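You operate a simulated robot arm through the tools that you are given. There is no shell and no other tool.

You are at the controls of a simulated robot arm. One attempt, no reset.

TASK
Clamp the billet that the card names in the measuring trough.
Fine: slider up against it, then the lever to LOCK.

The check looks at the end state, three seconds after you hand in, the way a careful person would. Anything else that was tipped, shoved, dropped, spilled or broken makes it a failure.

THE ROBOT
A 7-joint arm with a three-finger gripper, fixed in place. Base frame: the origin is at the foot of the arm, x ahead of it, y to its left, z up. Readings come in m, degrees, newtons and seconds.
With the tool pointing down near the work surface it reaches from about 0.1 to 0.74 m from the base axis. Its first joint turns from -166.0 to 166.0 degrees. Payload 2.69 kg.
Tool frame: the origin (TCP) lies between the finger pads and is the grasp point; the fingertips stand 0.029 m ahead of it; z points along the fingers, y is the line along which they close. The gripper opens to 0.12 m. The gripper's body begins 0.078 m behind the TCP.
Orientation is told as [roll, pitch, yaw] about the base's x, y, z axes, in that order, counted from this pose: with the fingers straight down and closing along the base's y, the tool's x points along the base's -x, its y along +y and its z along -z.

THE INTERFACE
- The arm moves only by the tool jog_arm. Its argument "moves" is one flat list of numbers, 7 for each row, row after row: the turn, a rotation vector about the base's x, y, z in degrees, then the shift along the base's x, y, z in m, then the gripper command, from -1 (fully open) to 1 (shut), values between in proportion. In form: [ax, ay, az, dx, dy, dz, hand, ax, ay, az, dx, dy, dz, hand, ...]. A call has 1 to 20 rows; each row shifts and turns the commanded pose from where the row before left it. Rows are played at 5 a second. More than 0.05 m and 8.6 degrees between two rows, or a gripper value outside its range, and nothing of the call is played. Where a pose cannot be reached the arm comes as near as it can. A force on the tool above 90 N (or 10 N above the force at the start of the call, whichever is more), or a blocked arm, ends the call early, and 0.2 s more pass. Each finger halts on what it meets, pressing with about 40 N; the grip force reading is that of the motor and also rises with nothing between the fingers. The clock runs only during rows and for 0.2 s after the last one: add rows that do not move to give the fingers time. The reply holds the time, the measured pose of the TCP, the force on the tool along the base axes, the opening and the grip force, in the units named above and with some noise, with the torque about the TCP (base axes, N m) and any sound that the robot's microphone picked up.
- Cameras (640 x 400 px; columns grow to the right, rows downward): "scene" is fixed at [0.0512, -0.6505, 1.5959]; the picture's right is [0.43, -0.90, 0.00], its down [-0.61, -0.29, -0.74] and it looks along [0.67, 0.31, -0.68] (base axes); focal length 312 px, centre (320, 200). "wrist" rides on the gripper at [0.063, 0, -0.104] in the tool frame; the picture's right is [0.00, 1.00, 0.00], its down [-0.83, 0.00, -0.56] and it looks along [-0.56, 0.00, 0.83] (tool axes); focal length 275 px, centre (320, 200). There is no depth. A picture from a camera that has moved, and an enlarged one, comes with that camera's place and axes in the base frame and with its lens.
- camera(camera): a new picture of that camera. It takes no simulated time.
- move_column(by): slides the trunk up (or, below 0, down) by that many m; the arm rides with it, the base frame stays. It gives what a move gives, with no picture.
- inspect(camera, box): a new picture of the part [left, top, right, bottom] of that camera's present view, enlarged. It takes no simulated time.
- sign_off(): hands the job in; it is judged then, once.

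Nothing tells you positions but the pictures and the camera data. Unless the task says otherwise, let go and move clear before handing in.

The tools are called after "Request:" as a command line: name --argument value ..., lists and objects as JSON in quotes. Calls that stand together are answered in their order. jog_arm: Moves the arm, as the interface text tells. Its arguments: {"type":"object","properties":{"moves":{"type":"array","items":{"type":"number"}}},"required":["moves"]} The other tools are called the same way: move_column (by) slides the trunk up or down; camera (camera) takes a picture; inspect (camera, box) takes an enlarged picture of a part of a camera's view; sign_off () hands the job in.

At the start:

```text
t: 0.0
ee_pos: [0.4821, -0.1256, 1.1264]
ee_rot: [0.0, 0.1, -0.1]
contact_force: [-1.1, 0.1, 0.4]
torque: [0.03, 0.0, 0.0]
gripper_width: 0.1199
finger_force: 0.1
trunk travel left (down, up): [-0.575, 0.038]
```

scene: 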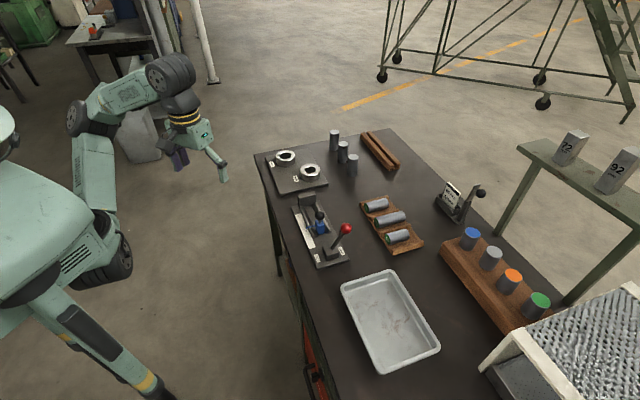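
wrist: 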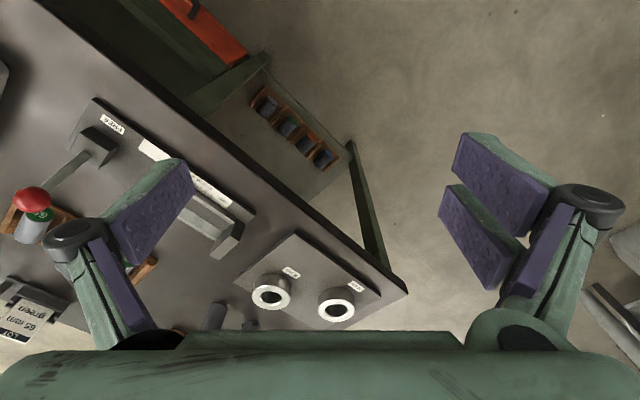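

I see a bench with a measuring trough (blue slider, red-knob lever), several billets in a wooden rack, standing billets, ring gauges and a card. I'll enlarge several parts first to read the card and locate things.

Request:
inspect --camera "scene" --box '[420, 170, 500, 230]'

Request:
inspect --camera "scene" --box '[280, 180, 440, 280]'

Request:
inspect --camera "scene" --box '[250, 120, 410, 220]'

Request:
inspect --camera "scene" --box '[430, 120, 640, 340]'

Request:
inspect --camera "wrist" --box '[0, 80, 260, 340]'

```text
6.67 times, centred on (460, 200) of scene
camera zoom: at [0.0512, -0.6505, 1.5959], right [0.43, -0.9, 0.0], down [-0.61, -0.29, -0.74], along [0.67, 0.31, -0.68], focal length 2078 px, centre (-613, 200)
```

zoom: 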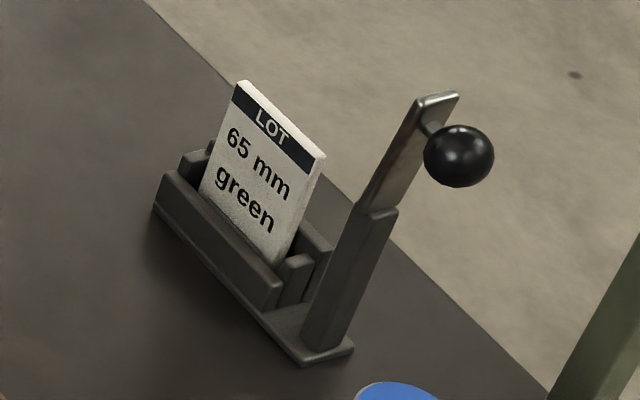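

```text
4.00 times, centred on (360, 230) of scene
camera zoom: at [0.0512, -0.6505, 1.5959], right [0.43, -0.9, 0.0], down [-0.61, -0.29, -0.74], along [0.67, 0.31, -0.68], focal length 1247 px, centre (160, 80)
```

zoom: 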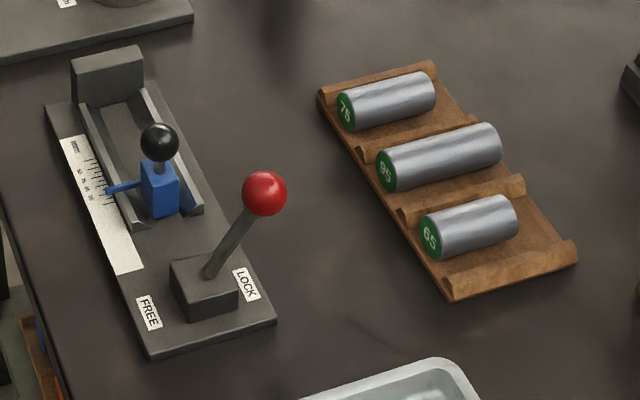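

```text
4.00 times, centred on (330, 170) of scene
camera zoom: at [0.0512, -0.6505, 1.5959], right [0.43, -0.9, 0.0], down [-0.61, -0.29, -0.74], along [0.67, 0.31, -0.68], focal length 1247 px, centre (280, 320)
```

zoom: 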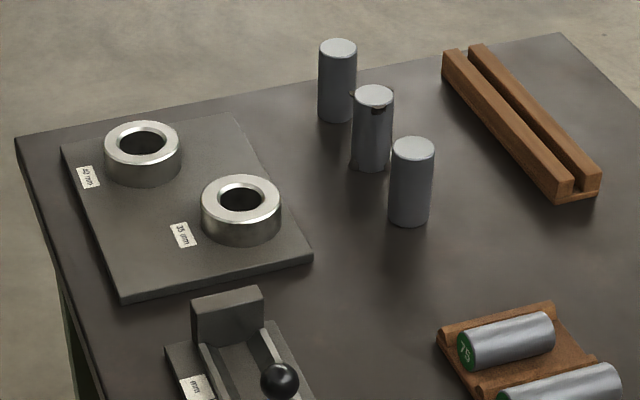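

```text
1.82 times, centred on (535, 230) of scene
camera zoom: at [0.0512, -0.6505, 1.5959], right [0.43, -0.9, 0.0], down [-0.61, -0.29, -0.74], along [0.67, 0.31, -0.68], focal length 567 px, centre (-71, 146)
```

zoom: 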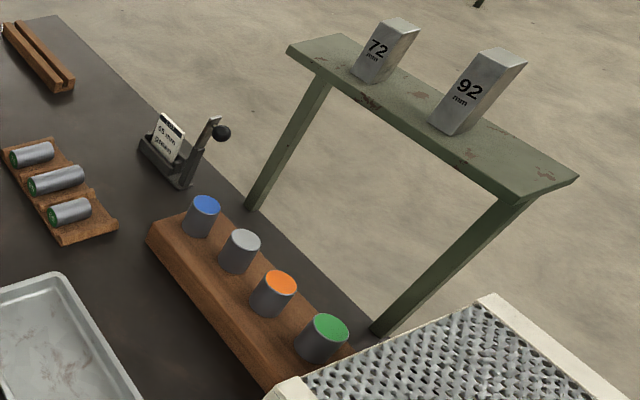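

```text
1.54 times, centred on (130, 210) of wrist
camera zoom: at [0.418, -0.1252, 1.2301], right [0.0, 1.0, 0.0], down [0.83, 0.0, 0.56], along [0.56, 0.0, -0.83], focal length 424 px, centre (612, 185)
```

zoom: 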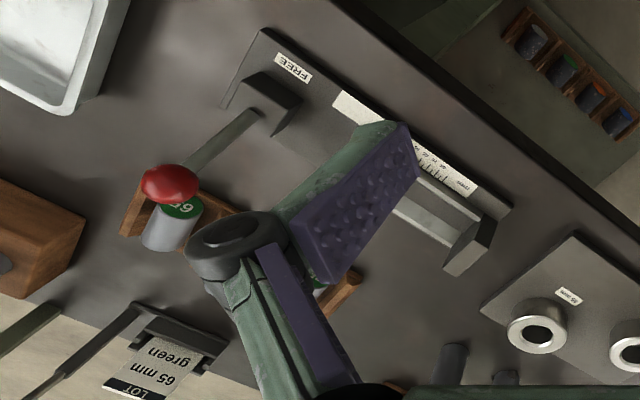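

The card reads "65 mm green", and the rack of three green-ended billets holds a 65. I want a closer look at the robot's own posture and at the details of the trough, rack and numbers before I move.

Request:
inspect --camera "scene" --box '[0, 20, 300, 400]'

Request:
inspect --camera "scene" --box '[370, 215, 430, 255]'

Request:
inspect --camera "scene" --box '[285, 185, 365, 275]'

Request:
inspect --camera "scene" --box '[350, 185, 430, 255]'

Request:
inspect --camera "scene" --box '[440, 220, 560, 330]'

```text
1.05 times, centred on (150, 210) of scene (not enlarged: the box is as wide or as high as the picture)
camera zoom: at [0.0512, -0.6505, 1.5959], right [0.43, -0.9, 0.0], down [-0.61, -0.29, -0.74], along [0.67, 0.31, -0.68], focal length 328 px, centre (499, 190)
```

zoom: 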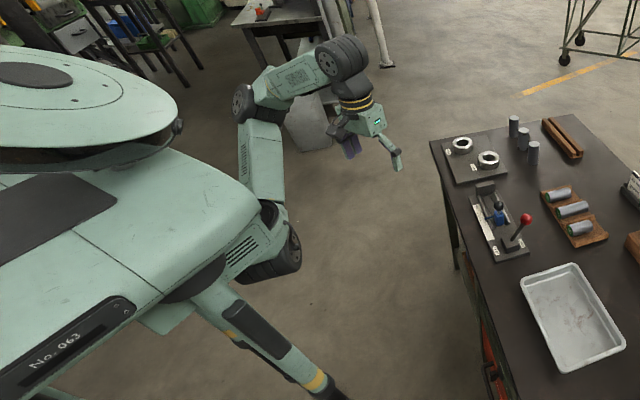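

```text
10.00 times, centred on (400, 235) of scene
camera zoom: at [0.0512, -0.6505, 1.5959], right [0.43, -0.9, 0.0], down [-0.61, -0.29, -0.74], along [0.67, 0.31, -0.68], focal length 3117 px, centre (-480, -150)
```

zoom: 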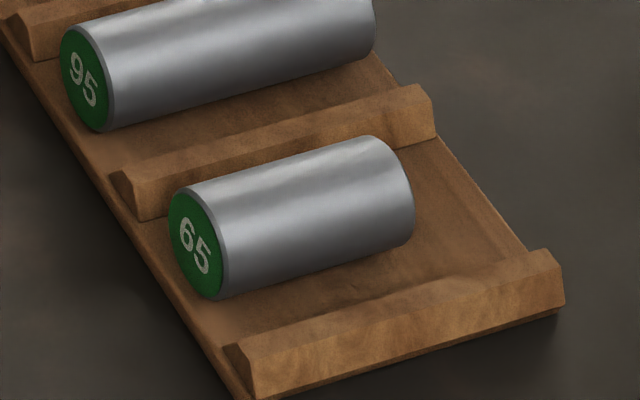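

```text
4.44 times, centred on (325, 230) of scene
camera zoom: at [0.0512, -0.6505, 1.5959], right [0.43, -0.9, 0.0], down [-0.61, -0.29, -0.74], along [0.67, 0.31, -0.68], focal length 1385 px, centre (298, 67)
```

zoom: 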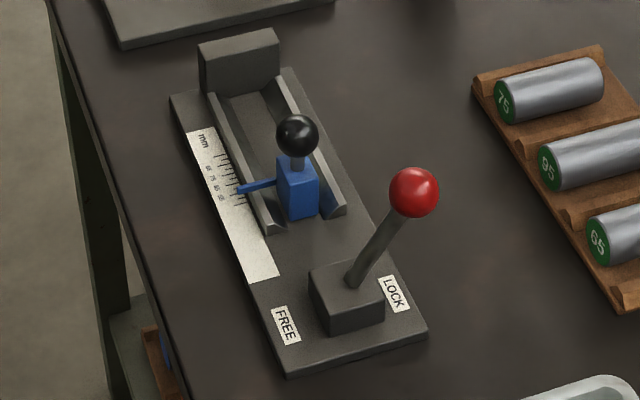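

```text
5.71 times, centred on (390, 220) of scene
camera zoom: at [0.0512, -0.6505, 1.5959], right [0.43, -0.9, 0.0], down [-0.61, -0.29, -0.74], along [0.67, 0.31, -0.68], focal length 1781 px, centre (-80, 86)
```

zoom: 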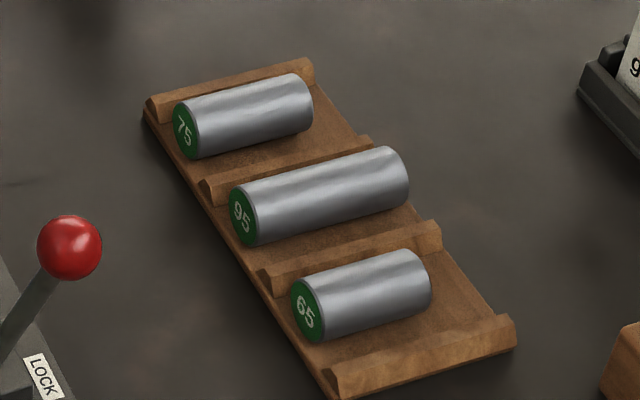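

```text
3.64 times, centred on (500, 275) of scene
camera zoom: at [0.0512, -0.6505, 1.5959], right [0.43, -0.9, 0.0], down [-0.61, -0.29, -0.74], along [0.67, 0.31, -0.68], focal length 1134 px, centre (-334, -73)
```

zoom: 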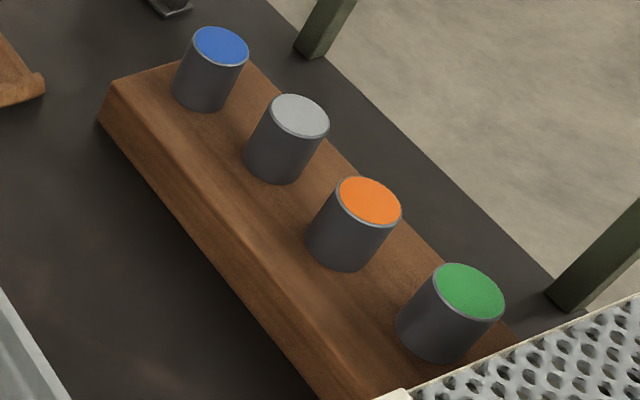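

The card names the 65 mm green billet, which lies nearest the tray in the three-slot rack at about (0.71, -0.59). The trough lies along a diagonal at about (0.65, -0.36), and its lever seems to lean to the LOCK side. I'll turn the arm toward them at safe height to get a closer wrist view.

Request:
jog_arm --moves '[0, 0, -5, 0.002, -0.03, 0, -1, 0, 0, -5, 0.002, -0.03, 0, -1, 0, 0, -5, 0.002, -0.03, 0, -1, 0, 0, -5, 0.002, -0.03, 0, -1, 0, 0, -5, 0.002, -0.03, 0, -1, 0, 0, -5, 0.002, -0.03, 0, -1, 0, 0, -5, 0.002, -0.03, 0, -1, 0, 0, -5, 0.002, -0.03, 0, -1, 0, 0, 0, 0, 0, 0, -1, 0, 0, 0, 0, 0, 0, -1]'

Request:
camera --camera "wrist"

Request:
camera --camera "scene"

```text
t: 2.2
ee_pos: [0.4959, -0.365, 1.1273]
ee_rot: [0.1, 0.0, -40.0]
contact_force: [1.5, 0.2, -0.7]
torque: [0.0, 0.0, -0.04]
gripper_width: 0.1201
finger_force: 0.1
trunk travel left (down, up): [-0.575, 0.038]
```

```text
taken
camera wrist: at [0.4463, -0.3242, 1.2306], right [0.64, 0.77, 0.0], down [0.64, -0.53, 0.56], along [0.43, -0.36, -0.83], focal length 275 px, centre (320, 200)
```

wrist: 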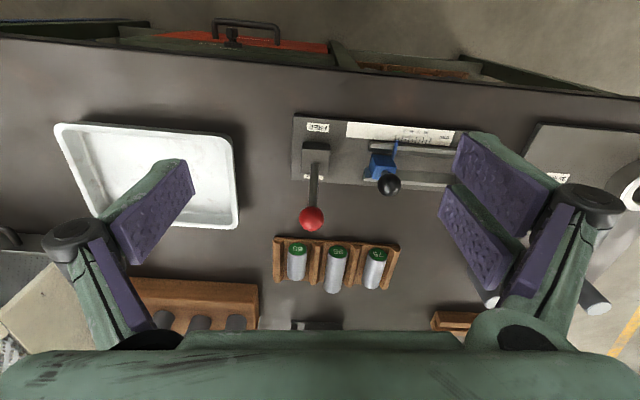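

```text
taken
```

scene: 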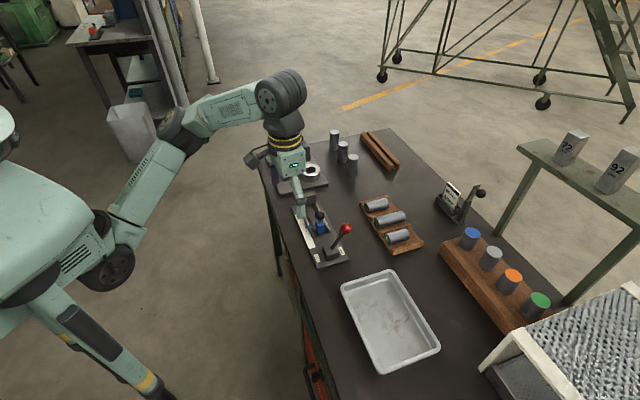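

The wrist camera is now lined up with the bench layout, with the trough and the rack side by side. I'll enlarge the relevant areas.

Request:
inspect --camera "wrist" --box '[280, 100, 480, 225]'

Request:
inspect --camera "wrist" --box '[260, 200, 420, 300]'

Request:
inspect --camera "wrist" --box '[340, 110, 460, 200]'

```text
3.20 times, centred on (380, 162) of wrist
camera zoom: at [0.4463, -0.3242, 1.2306], right [0.64, 0.77, 0.0], down [0.64, -0.53, 0.56], along [0.43, -0.36, -0.83], focal length 881 px, centre (128, 320)
```

zoom: 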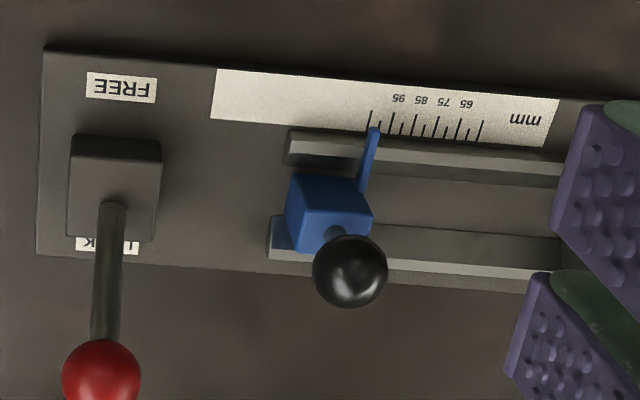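

```text
4.00 times, centred on (340, 250) of wrist
camera zoom: at [0.4463, -0.3242, 1.2306], right [0.64, 0.77, 0.0], down [0.64, -0.53, 0.56], along [0.43, -0.36, -0.83], focal length 1101 px, centre (240, 0)
```

zoom: 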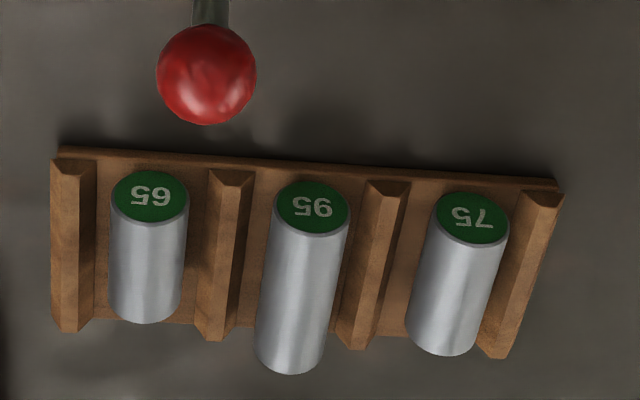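

```text
4.44 times, centred on (400, 155) of wrist
camera zoom: at [0.4463, -0.3242, 1.2306], right [0.64, 0.77, 0.0], down [0.64, -0.53, 0.56], along [0.43, -0.36, -0.83], focal length 1224 px, centre (-36, 400)
```

zoom: 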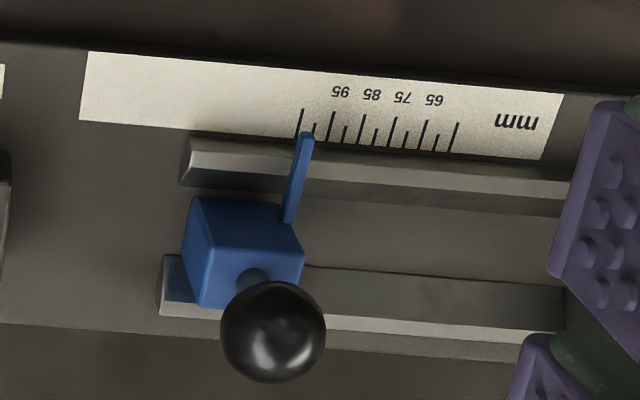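

The bench layout is turned 45° in the base frame, and the lever really does lean toward LOCK, so the slider is probably locked now. I'll look at the arm's posture and then try how far it can reach.

Request:
inspect --camera "scene" --box '[0, 60, 320, 260]'

Request:
inspect --camera "scene" --box '[0, 200, 200, 400]'

```text
2.00 times, centred on (160, 160) of scene
camera zoom: at [0.0512, -0.6505, 1.5959], right [0.43, -0.9, 0.0], down [-0.61, -0.29, -0.74], along [0.67, 0.31, -0.68], focal length 623 px, centre (640, 280)
```

zoom: 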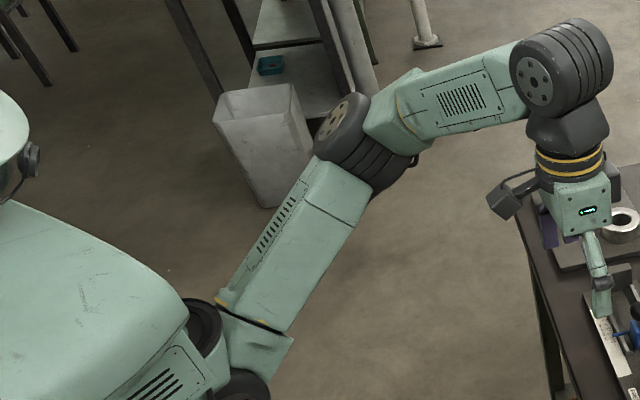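

```text
2.00 times, centred on (100, 300) of scene
camera zoom: at [0.0512, -0.6505, 1.5959], right [0.43, -0.9, 0.0], down [-0.61, -0.29, -0.74], along [0.67, 0.31, -0.68], focal length 623 px, centre (760, 0)
```

zoom: 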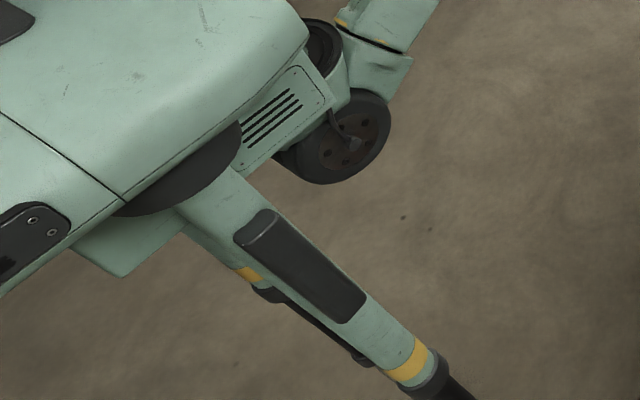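

I take the bench axes to be e1 = (0.707, 0.707) along the trough and e2 = (0.707, -0.707) outward. The red ball is near (0.600, -0.466, 0.964) on the LOCK side. I'll move above it, still clear, for a closer view and better measurements.

Request:
jog_arm --moves '[0, 0, -1.25, 0.013, -0.0122, -0.0168, -1, 0, 0, -1.25, 0.013, -0.0122, -0.0168, -1, 0, 0, -1.25, 0.013, -0.0122, -0.0168, -1, 0, 0, -1.25, 0.013, -0.0122, -0.0168, -1, 0, 0, 0, 0, 0, 0, -1, 0, 0, 0, 0, 0, 0, -1]'

Request:
camera --camera "wrist"

Request:
inspect --camera "wrist" --box '[220, 200, 480, 360]'

Request:
inspect --camera "wrist" --box '[250, 60, 500, 220]'

```text
t: 3.6
ee_pos: [0.5487, -0.4135, 1.0605]
ee_rot: [0.1, -0.1, -45.1]
contact_force: [0.2, 0.2, -0.4]
torque: [-0.01, 0.01, 0.0]
gripper_width: 0.12
finger_force: 0.0
trunk travel left (down, up): [-0.575, 0.038]
```

```text
taken
camera wrist: at [0.5038, -0.3694, 1.1634], right [0.7, 0.71, 0.0], down [0.59, -0.59, 0.56], along [0.39, -0.39, -0.83], focal length 275 px, centre (320, 200)
```

wrist: 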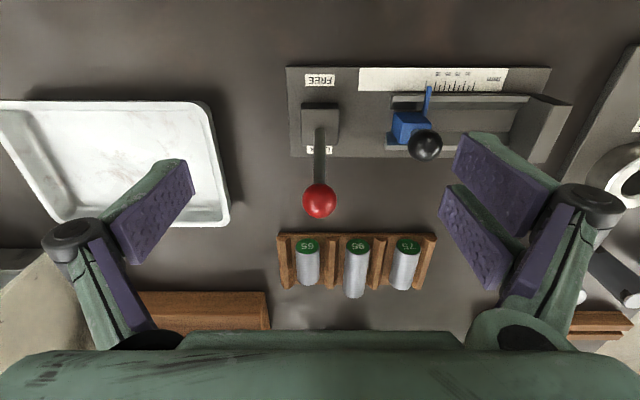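

```text
2.46 times, centred on (350, 280) of wrist
camera zoom: at [0.5038, -0.3694, 1.1634], right [0.7, 0.71, 0.0], down [0.59, -0.59, 0.56], along [0.39, -0.39, -0.83], focal length 678 px, centre (246, 3)
```

zoom: 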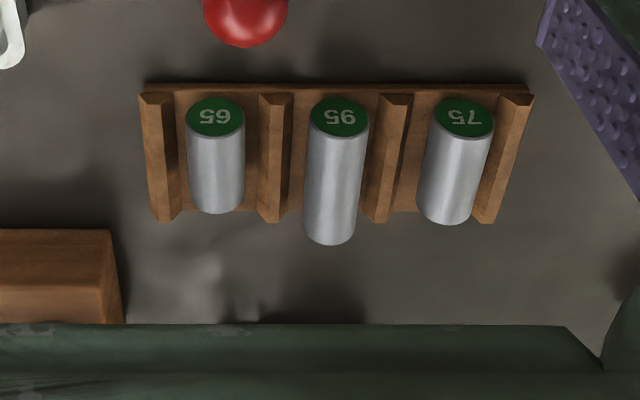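

```text
2.50 times, centred on (375, 140) of wrist
camera zoom: at [0.5038, -0.3694, 1.1634], right [0.7, 0.71, 0.0], down [0.59, -0.59, 0.56], along [0.39, -0.39, -0.83], focal length 688 px, centre (182, 350)
```

zoom: 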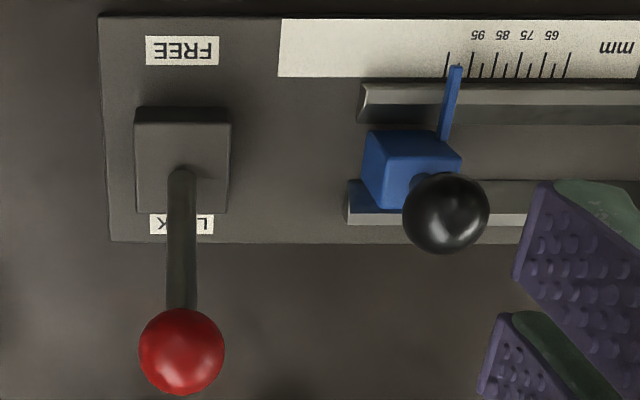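

The lever ball is at p=0.095, q=0.755, z≈0.962 in bench axes (p along the trough, q outward), leaning to LOCK. Next I'll narrow the fingers, tilt the tool 15° outward and move above the ball.

Request:
jog_arm --moves '[-2.65, -2.65, 0, 0.0133, -0.0133, -0.006, 0, -2.65, -2.65, 0, 0.0133, -0.0133, -0.006, 0, -2.65, -2.65, 0, 0.0133, -0.0133, -0.006, 0, -2.65, -2.65, 0, 0.0133, -0.0133, -0.006, 0, 0, 0, 0, 0, 0, 0, 0, 0, 0, 0, 0, 0, 0, 0]'

Request:
camera --camera "wrist"

Request:
camera --camera "scene"

```text
t: 5.0
ee_pos: [0.6015, -0.4676, 1.0345]
ee_rot: [0.0, -15.0, -45.0]
contact_force: [-0.6, -0.3, 0.3]
torque: [-0.02, -0.02, 0.01]
gripper_width: 0.0599
finger_force: 0.0
trunk travel left (down, up): [-0.575, 0.038]
```

```text
taken
camera wrist: at [0.5398, -0.4055, 1.1187], right [0.7, 0.71, 0.0], down [0.47, -0.46, 0.75], along [0.53, -0.53, -0.66], focal length 275 px, centre (320, 200)
```

wrist: 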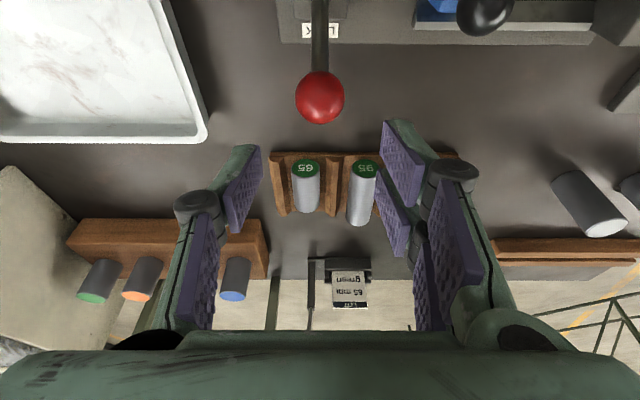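

```text
taken
```

scene: 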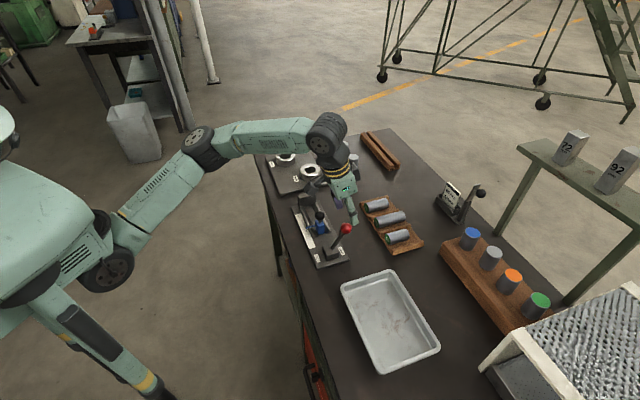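

The fingers straddle the ball from above with the reach to spare. I'll lower the grasp point onto the ball's height, keeping the fingers open.

Request:
jog_arm --moves '[0, 0, 0, -0.0005, 0.0005, -0.02, 0, 0, 0, 0, -0.0005, 0.0005, -0.02, 0, 0, 0, 0, -0.0005, 0.0005, -0.02, 0, 0, 0, 0, 0, 0, -0.0085, 0, 0, 0, 0, 0, 0, 0, 0]'

Request:
camera --camera "wrist"

Request:
inspect --camera "scene" --box '[290, 130, 410, 270]'

```text
t: 6.2
ee_pos: [0.5997, -0.464, 0.966]
ee_rot: [-0.1, -15.0, -45.0]
contact_force: [0.9, -0.8, -0.2]
torque: [0.02, 0.0, -0.01]
gripper_width: 0.0598
finger_force: 0.0
trunk travel left (down, up): [-0.575, 0.038]
```

```text
taken
camera wrist: at [0.5374, -0.4024, 1.0504], right [0.7, 0.71, 0.0], down [0.47, -0.46, 0.75], along [0.53, -0.53, -0.66], focal length 275 px, centre (320, 200)
```

wrist: 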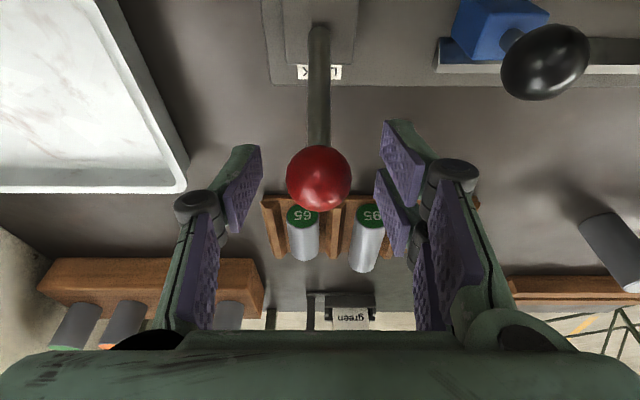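

```text
2.86 times, centred on (350, 200) of scene
camera zoom: at [0.0512, -0.6505, 1.5959], right [0.43, -0.9, 0.0], down [-0.61, -0.29, -0.74], along [0.67, 0.31, -0.68], focal length 891 px, centre (234, 200)
```

zoom: 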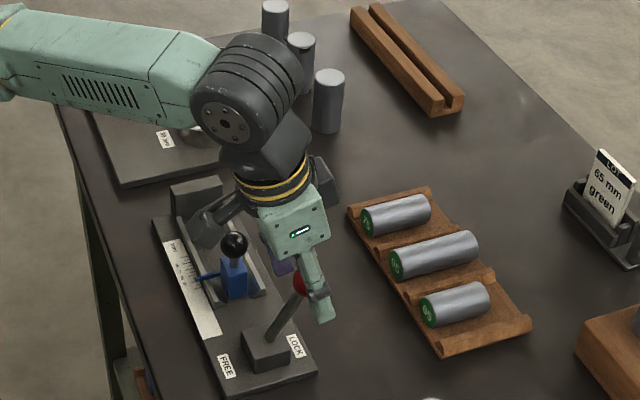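

The ball sits right between the pads. I'll close on it, then check the grip.

Request:
jog_arm --moves '[0, 0, 0, 0, 0, 0, 1, 0, 0, 0, 0, 0, 0, 1, 0, 0, 0, 0, 0, 0, 1, 0, 0, 0, 0, 0, 0, 1]'

```text
t: 7.2
ee_pos: [0.6002, -0.4657, 0.9665]
ee_rot: [0.0, -15.0, -45.0]
contact_force: [-2.8, -3.6, -0.2]
torque: [-0.08, 0.08, 0.11]
gripper_width: 0.03
finger_force: 37.6
trunk travel left (down, up): [-0.575, 0.038]
```

The ball is held (0.030 m opening). I'll swing the lever along its arc toward FREE, halfway first.

Request:
jog_arm --moves '[0, 0, 0, -0.00658, 0.00658, 0.004, 1, 0, 0, 0, -0.00587, 0.00587, 0.0026, 1, 0, 0, 0, -0.00601, 0.00601, 0.0019, 1, 0, 0, 0, -0.00615, 0.00615, 0.0011, 1]'

Request:
inspect --camera "scene" --box '[270, 160, 390, 280]'

```text
t: 8.2
ee_pos: [0.5767, -0.4413, 0.977]
ee_rot: [-0.1, -15.1, -45.1]
contact_force: [3.3, -18.3, 4.8]
torque: [-0.99, -0.88, -0.12]
gripper_width: 0.0304
finger_force: 45.4
trunk travel left (down, up): [-0.575, 0.038]
```

```text
3.33 times, centred on (330, 220) of scene
camera zoom: at [0.0512, -0.6505, 1.5959], right [0.43, -0.9, 0.0], down [-0.61, -0.29, -0.74], along [0.67, 0.31, -0.68], focal length 1039 px, centre (287, 133)
```

zoom: 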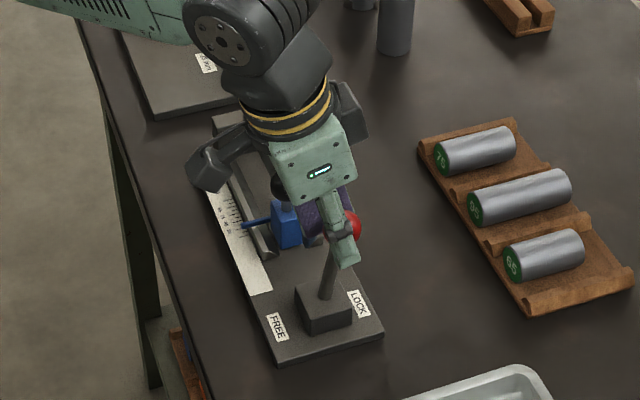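

The lever follows, resisting gently. I'll carry on to the FREE end.

Request:
jog_arm --moves '[0, 0, 0, -0.00615, 0.00615, 0.0004, 1, 0, 0, 0, -0.00615, 0.00615, -0.0004, 1, 0, 0, 0, -0.00615, 0.00615, -0.0011, 1, 0, 0, 0, -0.00601, 0.00601, -0.0019, 1, 0, 0, 0, -0.00587, 0.00587, -0.0026, 1, 0, 0, 0, -0.00573, 0.00573, -0.0034, 1]'

Request:
inspect --camera "scene" --box '[270, 160, 390, 280]'

Request:
camera --camera "wrist"

```text
t: 9.6
ee_pos: [0.5397, -0.4034, 0.9674]
ee_rot: [0.1, -14.8, -45.0]
contact_force: [3.3, 2.0, 4.4]
torque: [-0.23, -0.32, 0.15]
gripper_width: 0.0267
finger_force: 45.0
trunk travel left (down, up): [-0.575, 0.038]
```

```text
3.33 times, centred on (330, 220) of scene
camera zoom: at [0.0512, -0.6505, 1.5959], right [0.43, -0.9, 0.0], down [-0.61, -0.29, -0.74], along [0.67, 0.31, -0.68], focal length 1039 px, centre (287, 133)
```

zoom: 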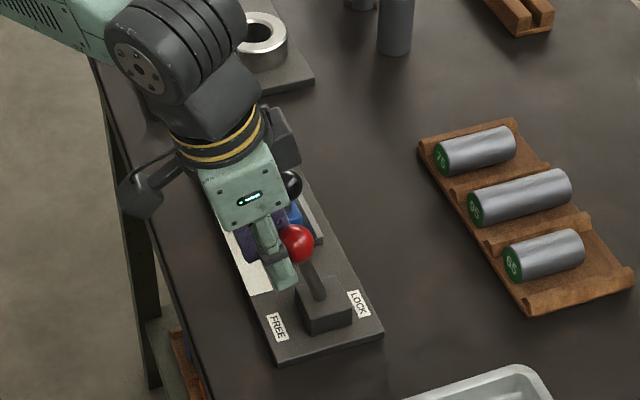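

```text
taken
camera wrist: at [0.4777, -0.3416, 1.0508], right [0.7, 0.71, 0.0], down [0.47, -0.46, 0.75], along [0.53, -0.53, -0.66], focal length 275 px, centre (320, 200)
```

wrist: 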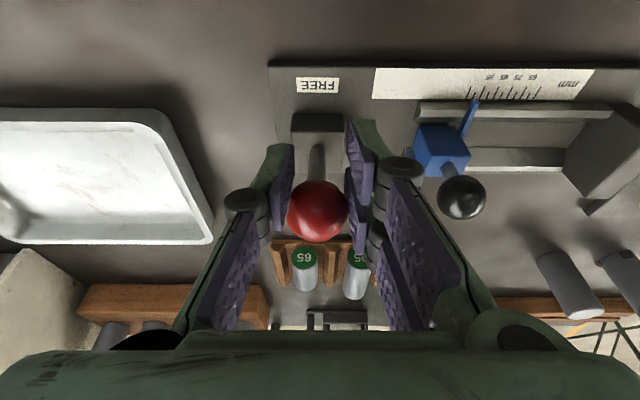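

The lever has crossed to the FREE side, but the ball slipped a little outward in the pads. I'll open the fingers and look at where the lever rests.

Request:
jog_arm --moves '[0, 0, 0, 0, 0, 0, 0, 0, 0, 0, 0, 0, 0, 0, 0, 0, 0, 0, 0, 0, 0]'

Request:
camera --camera "wrist"

Request:
inspect --camera "scene" --box '[270, 160, 390, 280]'

```text
t: 10.4
ee_pos: [0.5405, -0.4057, 0.9676]
ee_rot: [0.0, -15.0, -45.1]
contact_force: [0.6, -0.5, 0.4]
torque: [-0.03, -0.01, -0.01]
gripper_width: 0.0599
finger_force: 0.1
trunk travel left (down, up): [-0.575, 0.038]
```

```text
taken
camera wrist: at [0.4776, -0.3427, 1.0511], right [0.7, 0.71, 0.0], down [0.47, -0.46, 0.75], along [0.53, -0.53, -0.66], focal length 275 px, centre (320, 200)
```

wrist: 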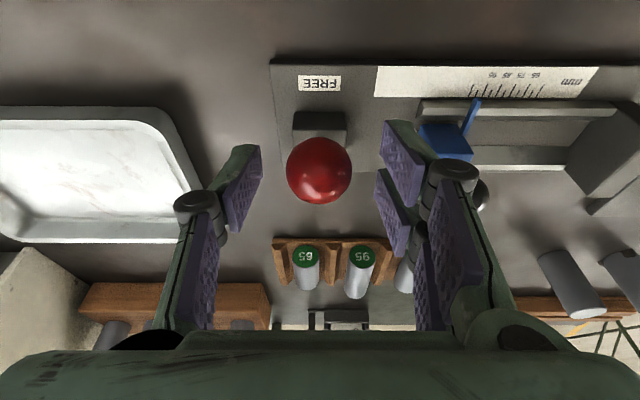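

```text
3.33 times, centred on (330, 220) of scene
camera zoom: at [0.0512, -0.6505, 1.5959], right [0.43, -0.9, 0.0], down [-0.61, -0.29, -0.74], along [0.67, 0.31, -0.68], focal length 1039 px, centre (287, 133)
```

zoom: 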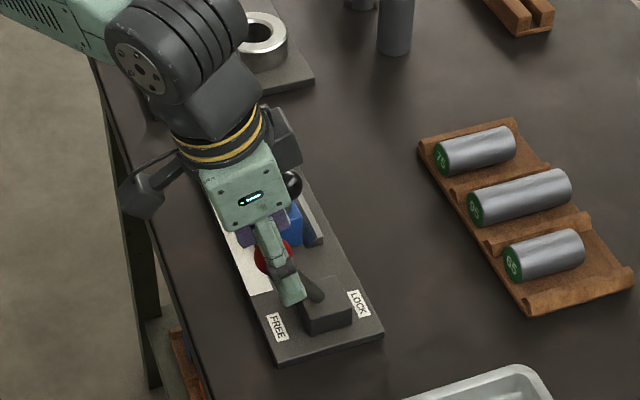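

The lever snapped to rest at FREE once released (ball now at q≈0.662). I'll lift clear and move to a view of the whole trough, including the end stop, to measure it.

Request:
jog_arm --moves '[0, 0, 0, 0, 0, 0.03, 0, 0, 0, 0, 0, 0, 0.03, 0, 0, 0, 0, 0, 0, 0.02, 0, 2.65, 2.65, 0, 0.0115, 0.0255, 0.015, 0, 2.65, 2.65, 0, 0.0115, 0.0255, 0.015, 0, 2.65, 2.65, 0, 0.0115, 0.0255, 0.015, 0, 2.65, 2.65, 0, 0.0115, 0.0255, 0.01, 0, 0, 0, 0, 0, 0, 0, 0]'

Request:
camera --camera "wrist"

Request:
inspect --camera "wrist" --box '[240, 80, 460, 220]'

Request:
inspect --camera "scene" --box '[280, 180, 380, 280]'

```text
t: 12.2
ee_pos: [0.5872, -0.3045, 1.0992]
ee_rot: [0.0, 0.0, -45.0]
contact_force: [0.6, -0.4, 0.1]
torque: [0.04, -0.02, 0.01]
gripper_width: 0.0599
finger_force: 0.1
trunk travel left (down, up): [-0.575, 0.038]
```

```text
taken
camera wrist: at [0.5422, -0.2586, 1.2038], right [0.7, 0.71, 0.0], down [0.59, -0.59, 0.56], along [0.39, -0.39, -0.83], focal length 275 px, centre (320, 200)
```

wrist: 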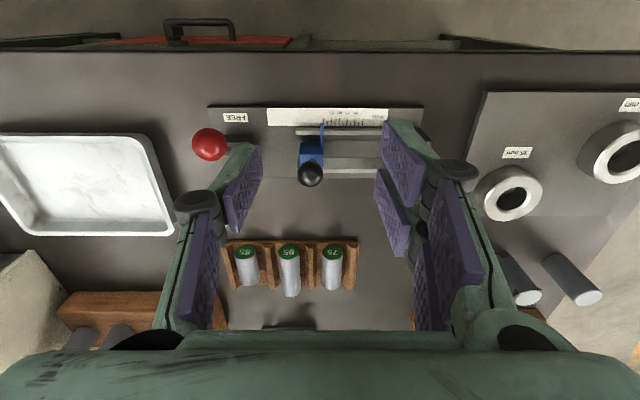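

```text
2.86 times, centred on (350, 150) of wrist
camera zoom: at [0.5422, -0.2586, 1.2038], right [0.7, 0.71, 0.0], down [0.59, -0.59, 0.56], along [0.39, -0.39, -0.83], focal length 786 px, centre (234, 343)
```

zoom: 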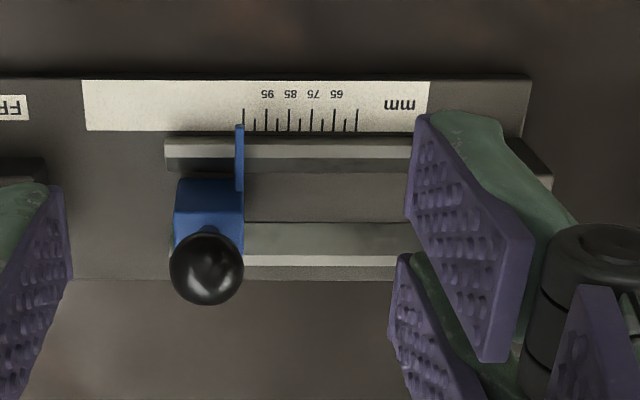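

```text
4.00 times, centred on (330, 230) of scene
camera zoom: at [0.0512, -0.6505, 1.5959], right [0.43, -0.9, 0.0], down [-0.61, -0.29, -0.74], along [0.67, 0.31, -0.68], focal length 1247 px, centre (280, 80)
```

zoom: 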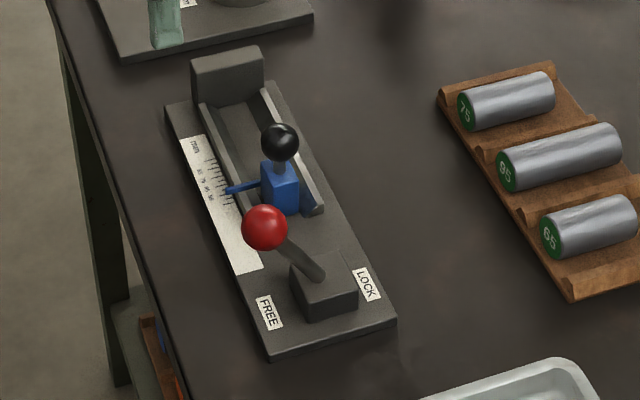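

The stop face is at p≈0.310 and the slider front at p≈0.203, which the scale reads as about 106 mm. The 65 mm billet needs the tool flipped, with the camera on the upper side, for the tilted reach. So I'll retreat a little and test how far the wrist can turn.

Request:
jog_arm --moves '[0, 0, -7.5, -0.01, -0.006, 0.004, 0, 0, 0, -7.5, -0.01, -0.006, 0.004, 0, 0, 0, -7.5, -0.01, -0.006, 0.004, 0, 0, 0, -7.5, -0.01, -0.006, 0.004, 0, 0, 0, -7.5, -0.01, -0.006, 0.004, 0, 0, 0, -7.5, -0.01, -0.006, 0.004, 0, 0, 0, -7.5, -0.01, -0.006, 0.004, 0, 0, 0, -7.5, -0.01, -0.006, 0.004, 0, 0, 0, -7.5, -0.01, -0.006, 0.004, 0, 0, 0, -7.5, -0.01, -0.006, 0.004, 0, 0, 0, -7.5, -0.01, -0.006, 0.004, 0, 0, 0, -7.5, -0.01, -0.006, 0.004, 0, 0, 0, 0, 0, 0, 0, 0]'

Request:
camera --camera "scene"

Request:
camera --camera "wrist"

```text
t: 15.0
ee_pos: [0.302, -0.3388, 1.0697]
ee_rot: [0.0, -0.1, -134.9]
contact_force: [0.7, 0.1, 0.6]
torque: [-0.01, -0.03, 0.0]
gripper_width: 0.0602
finger_force: 0.1
out of reach, approached as far as the arm can: row 6, 7, 8, 9, 10, 11, 12
trunk travel left (down, up): [-0.575, 0.038]
```

```text
taken
```

scene: 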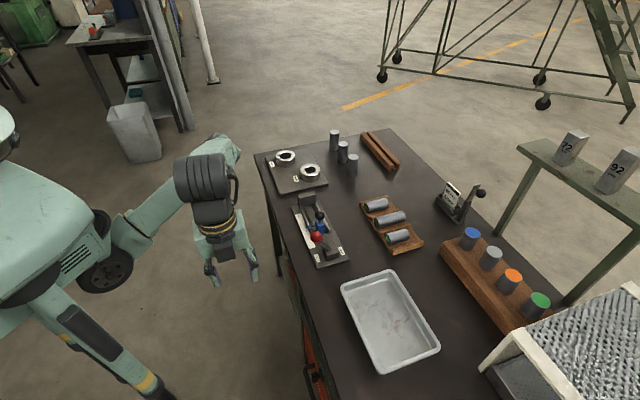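

```text
taken
camera wrist: at [0.3473, -0.2945, 1.174], right [0.71, -0.7, 0.0], down [-0.58, -0.59, 0.56], along [-0.39, -0.4, -0.83], focal length 275 px, centre (320, 200)
```

wrist: 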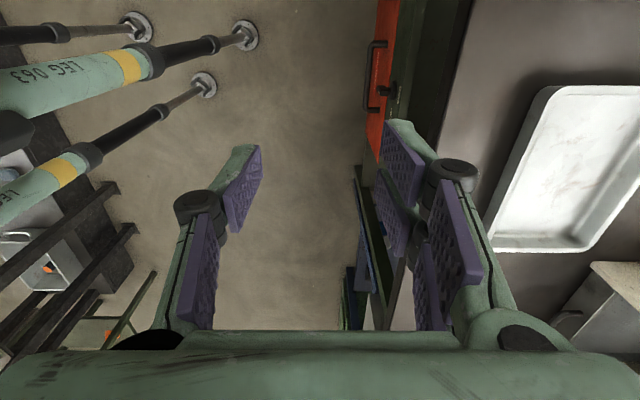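

Turning negative runs out of wrist range at about yaw -85, and the arm drifted inward safely. I'll rotate back the other way in small steps and check where the commanded pose stands.

Request:
jog_arm --moves '[0, 0, 7.5, 0, 0, 0, 0, 0, 0, 0, 0, 0, 0, 0]'

```text
t: 15.6
ee_pos: [0.3039, -0.341, 1.0693]
ee_rot: [0.0, 0.0, -127.5]
contact_force: [-0.5, -0.1, 0.0]
torque: [0.0, -0.01, 0.0]
gripper_width: 0.0599
finger_force: 0.1
trunk travel left (down, up): [-0.575, 0.038]
```

The commanded pose follows the achieved one, which is good. Next I'll rotate back to yaw -45 in place and then move out again to about (0.45, -0.37, 1.12).

Request:
jog_arm --moves '[0, 0, 7.5, 0, 0, 0.005, 0, 0, 0, 7.5, 0, 0, 0.005, 0, 0, 0, 7.5, 0, 0, 0.005, 0, 0, 0, 7.5, 0, 0, 0.005, 0, 0, 0, 7.5, 0, 0, 0.005, 0, 0, 0, 7.5, 0, 0, 0.005, 0, 0, 0, 7.5, 0, 0, 0.005, 0, 0, 0, 7.5, 0.02, -0.005, 0.005, 0, 0, 0, 7.5, 0.02, -0.005, 0.005, 0, 0, 0, 7.5, 0.02, -0.005, 0.005, 0, 0, 0, 7.5, 0.02, -0.005, 0.005, 0, 0, 0, 0, 0.02, -0.005, 0, 0, 0, 0, 0, 0.02, -0.005, 0, 0, 0, 0, 0, 0.02, -0.005, 0, 0, 0, 0, 0, 0, 0, 0, 0]'

```text
t: 18.8
ee_pos: [0.445, -0.3772, 1.1255]
ee_rot: [0.0, 0.1, -45.0]
contact_force: [0.0, 0.1, 0.3]
torque: [-0.02, 0.0, -0.01]
gripper_width: 0.06
finger_force: 0.1
trunk travel left (down, up): [-0.575, 0.038]
```

Now I'm back at yaw -45 above the aisle side of the bench. I'll test turning the positive way in place.

Request:
jog_arm --moves '[0, 0, 7.5, 0, 0, 0, 0, 0, 0, 7.5, 0, 0, 0, 0, 0, 0, 7.5, 0, 0, 0, 0, 0, 0, 7.5, 0, 0, 0, 0, 0, 0, 7.5, 0, 0, 0, 0, 0, 0, 7.5, 0, 0, 0, 0, 0, 0, 7.5, 0, 0, 0, 0, 0, 0, 7.5, 0, 0, 0, 0, 0, 0, 7.5, 0, 0, 0, 0, 0, 0, 7.5, 0, 0, 0, 0, 0, 0, 7.5, 0, 0, 0, 0, 0, 0, 7.5, 0, 0, 0, 0]'

Request:
camera --camera "scene"

```text
t: 21.4
ee_pos: [0.4447, -0.3756, 1.1253]
ee_rot: [0.0, 0.0, 45.1]
contact_force: [0.5, 0.0, -0.6]
torque: [-0.02, 0.01, -0.01]
gripper_width: 0.06
finger_force: 0.1
trunk travel left (down, up): [-0.575, 0.038]
```

```text
taken
```

scene: 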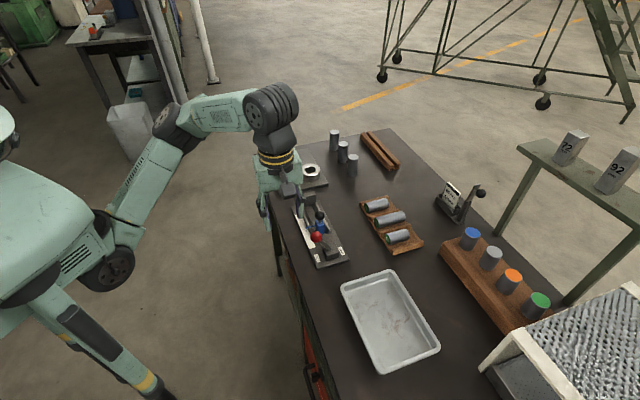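

Yaw +45 is reached without drift. I'll continue toward +135.

Request:
jog_arm --moves '[0, 0, 7.5, 0, 0, 0, 0, 0, 0, 7.5, 0, 0, 0, 0, 0, 0, 7.5, 0, 0, 0, 0, 0, 0, 7.5, 0, 0, 0, 0, 0, 0, 7.5, 0, 0, 0, 0, 0, 0, 7.5, 0, 0, 0, 0, 0, 0, 7.5, 0, 0, 0, 0, 0, 0, 7.5, 0, 0, 0, 0, 0, 0, 7.5, 0, 0, 0, 0, 0, 0, 7.5, 0, 0, 0, 0, 0, 0, 7.5, 0, 0, 0, 0, 0, 0, 7.5, 0, 0, 0, 0]'

Request:
camera --camera "scene"

Request:
camera --camera "wrist"

```text
t: 24.0
ee_pos: [0.4432, -0.3765, 1.1251]
ee_rot: [0.0, 0.0, 135.0]
contact_force: [-1.0, 0.6, -0.3]
torque: [0.0, 0.0, 0.01]
gripper_width: 0.0602
finger_force: 0.0
trunk travel left (down, up): [-0.575, 0.038]
```

```text
taken
```

scene: 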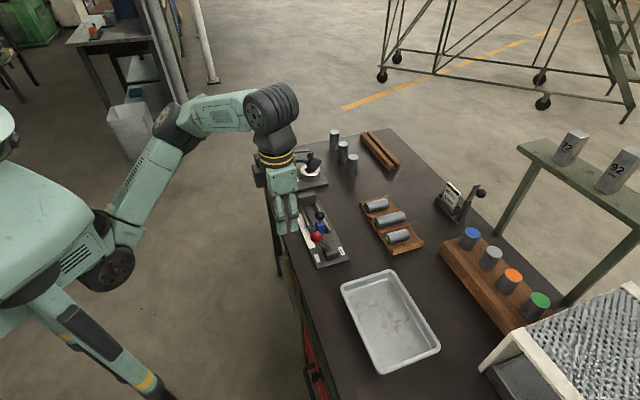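

```text
taken
camera wrist: at [0.4888, -0.4199, 1.2284], right [-0.7, -0.71, 0.0], down [-0.59, 0.58, 0.56], along [-0.4, 0.39, -0.83], focal length 275 px, centre (320, 200)
```

wrist: 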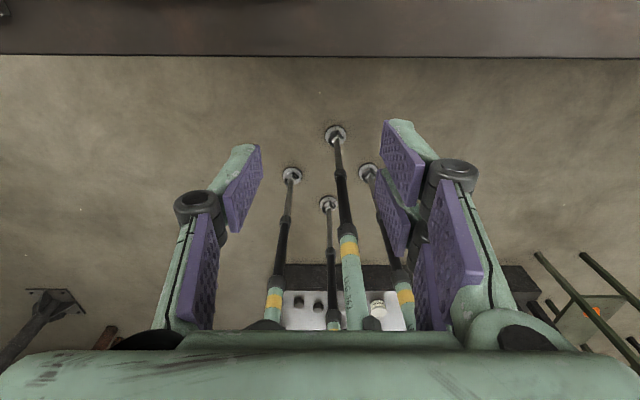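

Yaw 135 works. I'll check further toward 225 (the placing orientation) before committing to this plan.

Request:
jog_arm --moves '[0, 0, 7.5, 0, 0, 0, 0, 0, 0, 7.5, 0, 0, 0, 0, 0, 0, 7.5, 0, 0, 0, 0, 0, 0, 7.5, 0, 0, 0, 0, 0, 0, 7.5, 0, 0, 0, 0, 0, 0, 7.5, 0, 0, 0, 0]'

```text
t: 25.4
ee_pos: [0.4429, -0.3757, 1.1245]
ee_rot: [-0.1, -0.1, -179.9]
contact_force: [0.3, 0.5, 0.0]
torque: [0.0, 0.01, 0.04]
gripper_width: 0.0599
finger_force: 0.1
trunk travel left (down, up): [-0.575, 0.038]
```

Request:
jog_arm --moves '[0, 0, 7.5, 0, 0, 0, 0, 0, 0, 7.5, 0, 0, 0, 0, 0, 0, 7.5, 0, 0, 0, 0, 0, 0, 7.5, 0, 0, 0, 0, 0, 0, 7.5, 0, 0, 0, 0, 0, 0, 7.5, 0, 0, 0, 0]'

```text
t: 26.8
ee_pos: [0.4442, -0.3759, 1.1245]
ee_rot: [0.1, 0.1, -134.9]
contact_force: [-0.4, 0.1, -0.8]
torque: [0.0, 0.01, 0.01]
gripper_width: 0.0602
finger_force: 0.1
trunk travel left (down, up): [-0.575, 0.038]
```

Yaw 225 (= -135) is also within range, so I can pick with the tool flipped and place after a quarter turn. Next I'll check the placing pose over the trough at safe height, with the tool tilted 35° toward the stop.

Request:
jog_arm --moves '[3.09, -3.09, 0, 0.0295, 0.0062, -0.006, 0, 3.09, -3.09, 0, 0.0295, 0.0062, -0.006, 0, 3.09, -3.09, 0, 0.0295, 0.0062, -0.006, 0, 3.09, -3.09, 0, 0.0295, 0.0062, -0.006, 0, 3.09, -3.09, 0, 0.0295, 0.0062, -0.006, 0, 3.09, -3.09, 0, 0.0295, 0.0062, -0.006, 0, 3.09, -3.09, 0, 0.0295, 0.0062, -0.006, 0, 3.09, -3.09, 0, 0.0295, 0.0062, -0.006, 0, 0, 0, 0, 0, 0, 0, 0, 0, 0, 0, 0, 0, 0, 0]'

Request:
camera --camera "scene"

Request:
camera --camera "wrist"

```text
t: 29.0
ee_pos: [0.6862, -0.3247, 1.0428]
ee_rot: [0.0, 35.0, -135.0]
contact_force: [0.2, -0.5, 0.0]
torque: [0.01, 0.0, -0.02]
gripper_width: 0.0602
finger_force: 0.1
out of reach, approached as far as the arm can: row 2, 3, 4, 5
trunk travel left (down, up): [-0.575, 0.038]
```

```text
taken
```

scene: 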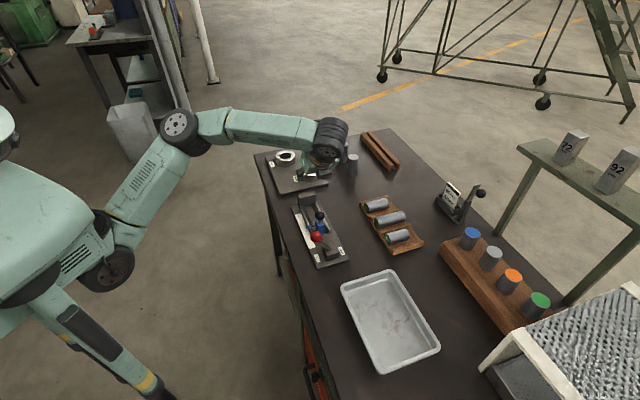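

```text
taken
camera wrist: at [0.6804, -0.3299, 1.1635], right [0.71, -0.7, 0.0], down [-0.7, -0.71, -0.02], along [0.02, 0.01, -1.0], focal length 275 px, centre (320, 200)
```

wrist: 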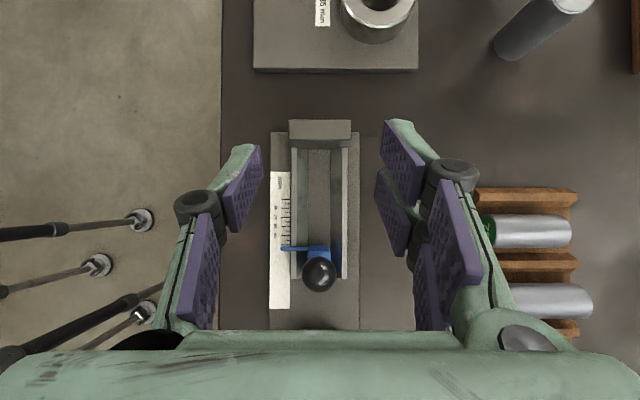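

The placing pose is reachable, and the camera now looks straight down on the trough. I'll enlarge it to measure the trough accurately.

Request:
inspect --camera "wrist" --box '[240, 110, 400, 230]'

Request:
inspect --camera "wrist" --box '[240, 210, 400, 330]'

Request:
inspect --camera "scene" --box '[230, 90, 390, 210]'

```text
3.33 times, centred on (320, 170) of wrist
camera zoom: at [0.6804, -0.3299, 1.1635], right [0.71, -0.7, 0.0], down [-0.7, -0.71, -0.02], along [0.02, 0.01, -1.0], focal length 918 px, centre (320, 300)
```

zoom: 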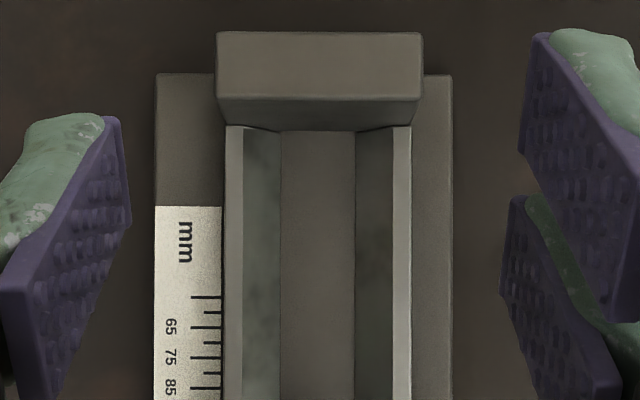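

```text
3.33 times, centred on (320, 270) of wrist
camera zoom: at [0.6804, -0.3299, 1.1635], right [0.71, -0.7, 0.0], down [-0.7, -0.71, -0.02], along [0.02, 0.01, -1.0], focal length 918 px, centre (320, -33)
```

zoom: 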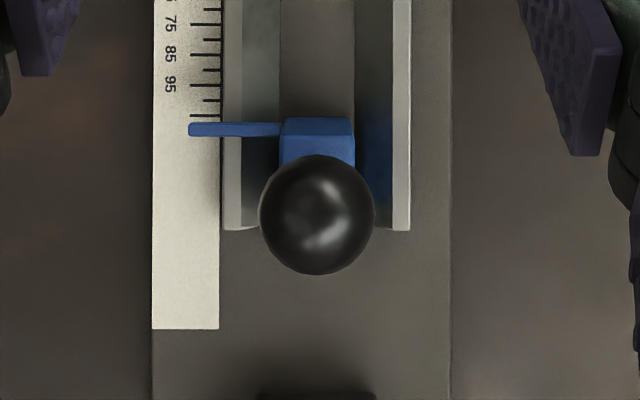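

```text
3.33 times, centred on (310, 150) of scene
camera zoom: at [0.0512, -0.6505, 1.5959], right [0.43, -0.9, 0.0], down [-0.61, -0.29, -0.74], along [0.67, 0.31, -0.68], focal length 1039 px, centre (353, 367)
```

zoom: 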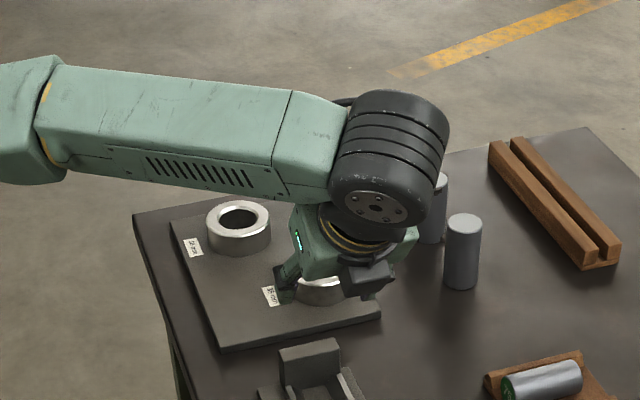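

The trough centreline is right under the tool at q≈0.7135, with the stop face at p≈0.308 and the plate at z≈0.863. Now I'll swing the tilted tool a quarter turn toward the rack at safe height, in two halves.

Request:
jog_arm --moves '[0, 0, -7.5, -0.0055, -0.0155, 0.003, 0, 0, 0, -7.5, -0.0055, -0.0155, 0.003, 0, 0, 0, -7.5, -0.0055, -0.0155, 0.003, 0, 0, 0, -7.5, -0.0055, -0.0155, 0.003, 0, 0, 0, -7.5, -0.0055, -0.0155, 0.003, 0, 0, 0, -7.5, -0.0055, -0.0155, 0.003, 0]'

```text
t: 30.4
ee_pos: [0.6528, -0.4178, 1.0595]
ee_rot: [0.0, 34.9, 179.9]
contact_force: [-0.8, -0.7, -0.8]
torque: [0.03, -0.02, 0.01]
gripper_width: 0.0602
finger_force: 0.0
trunk travel left (down, up): [-0.575, 0.038]
```

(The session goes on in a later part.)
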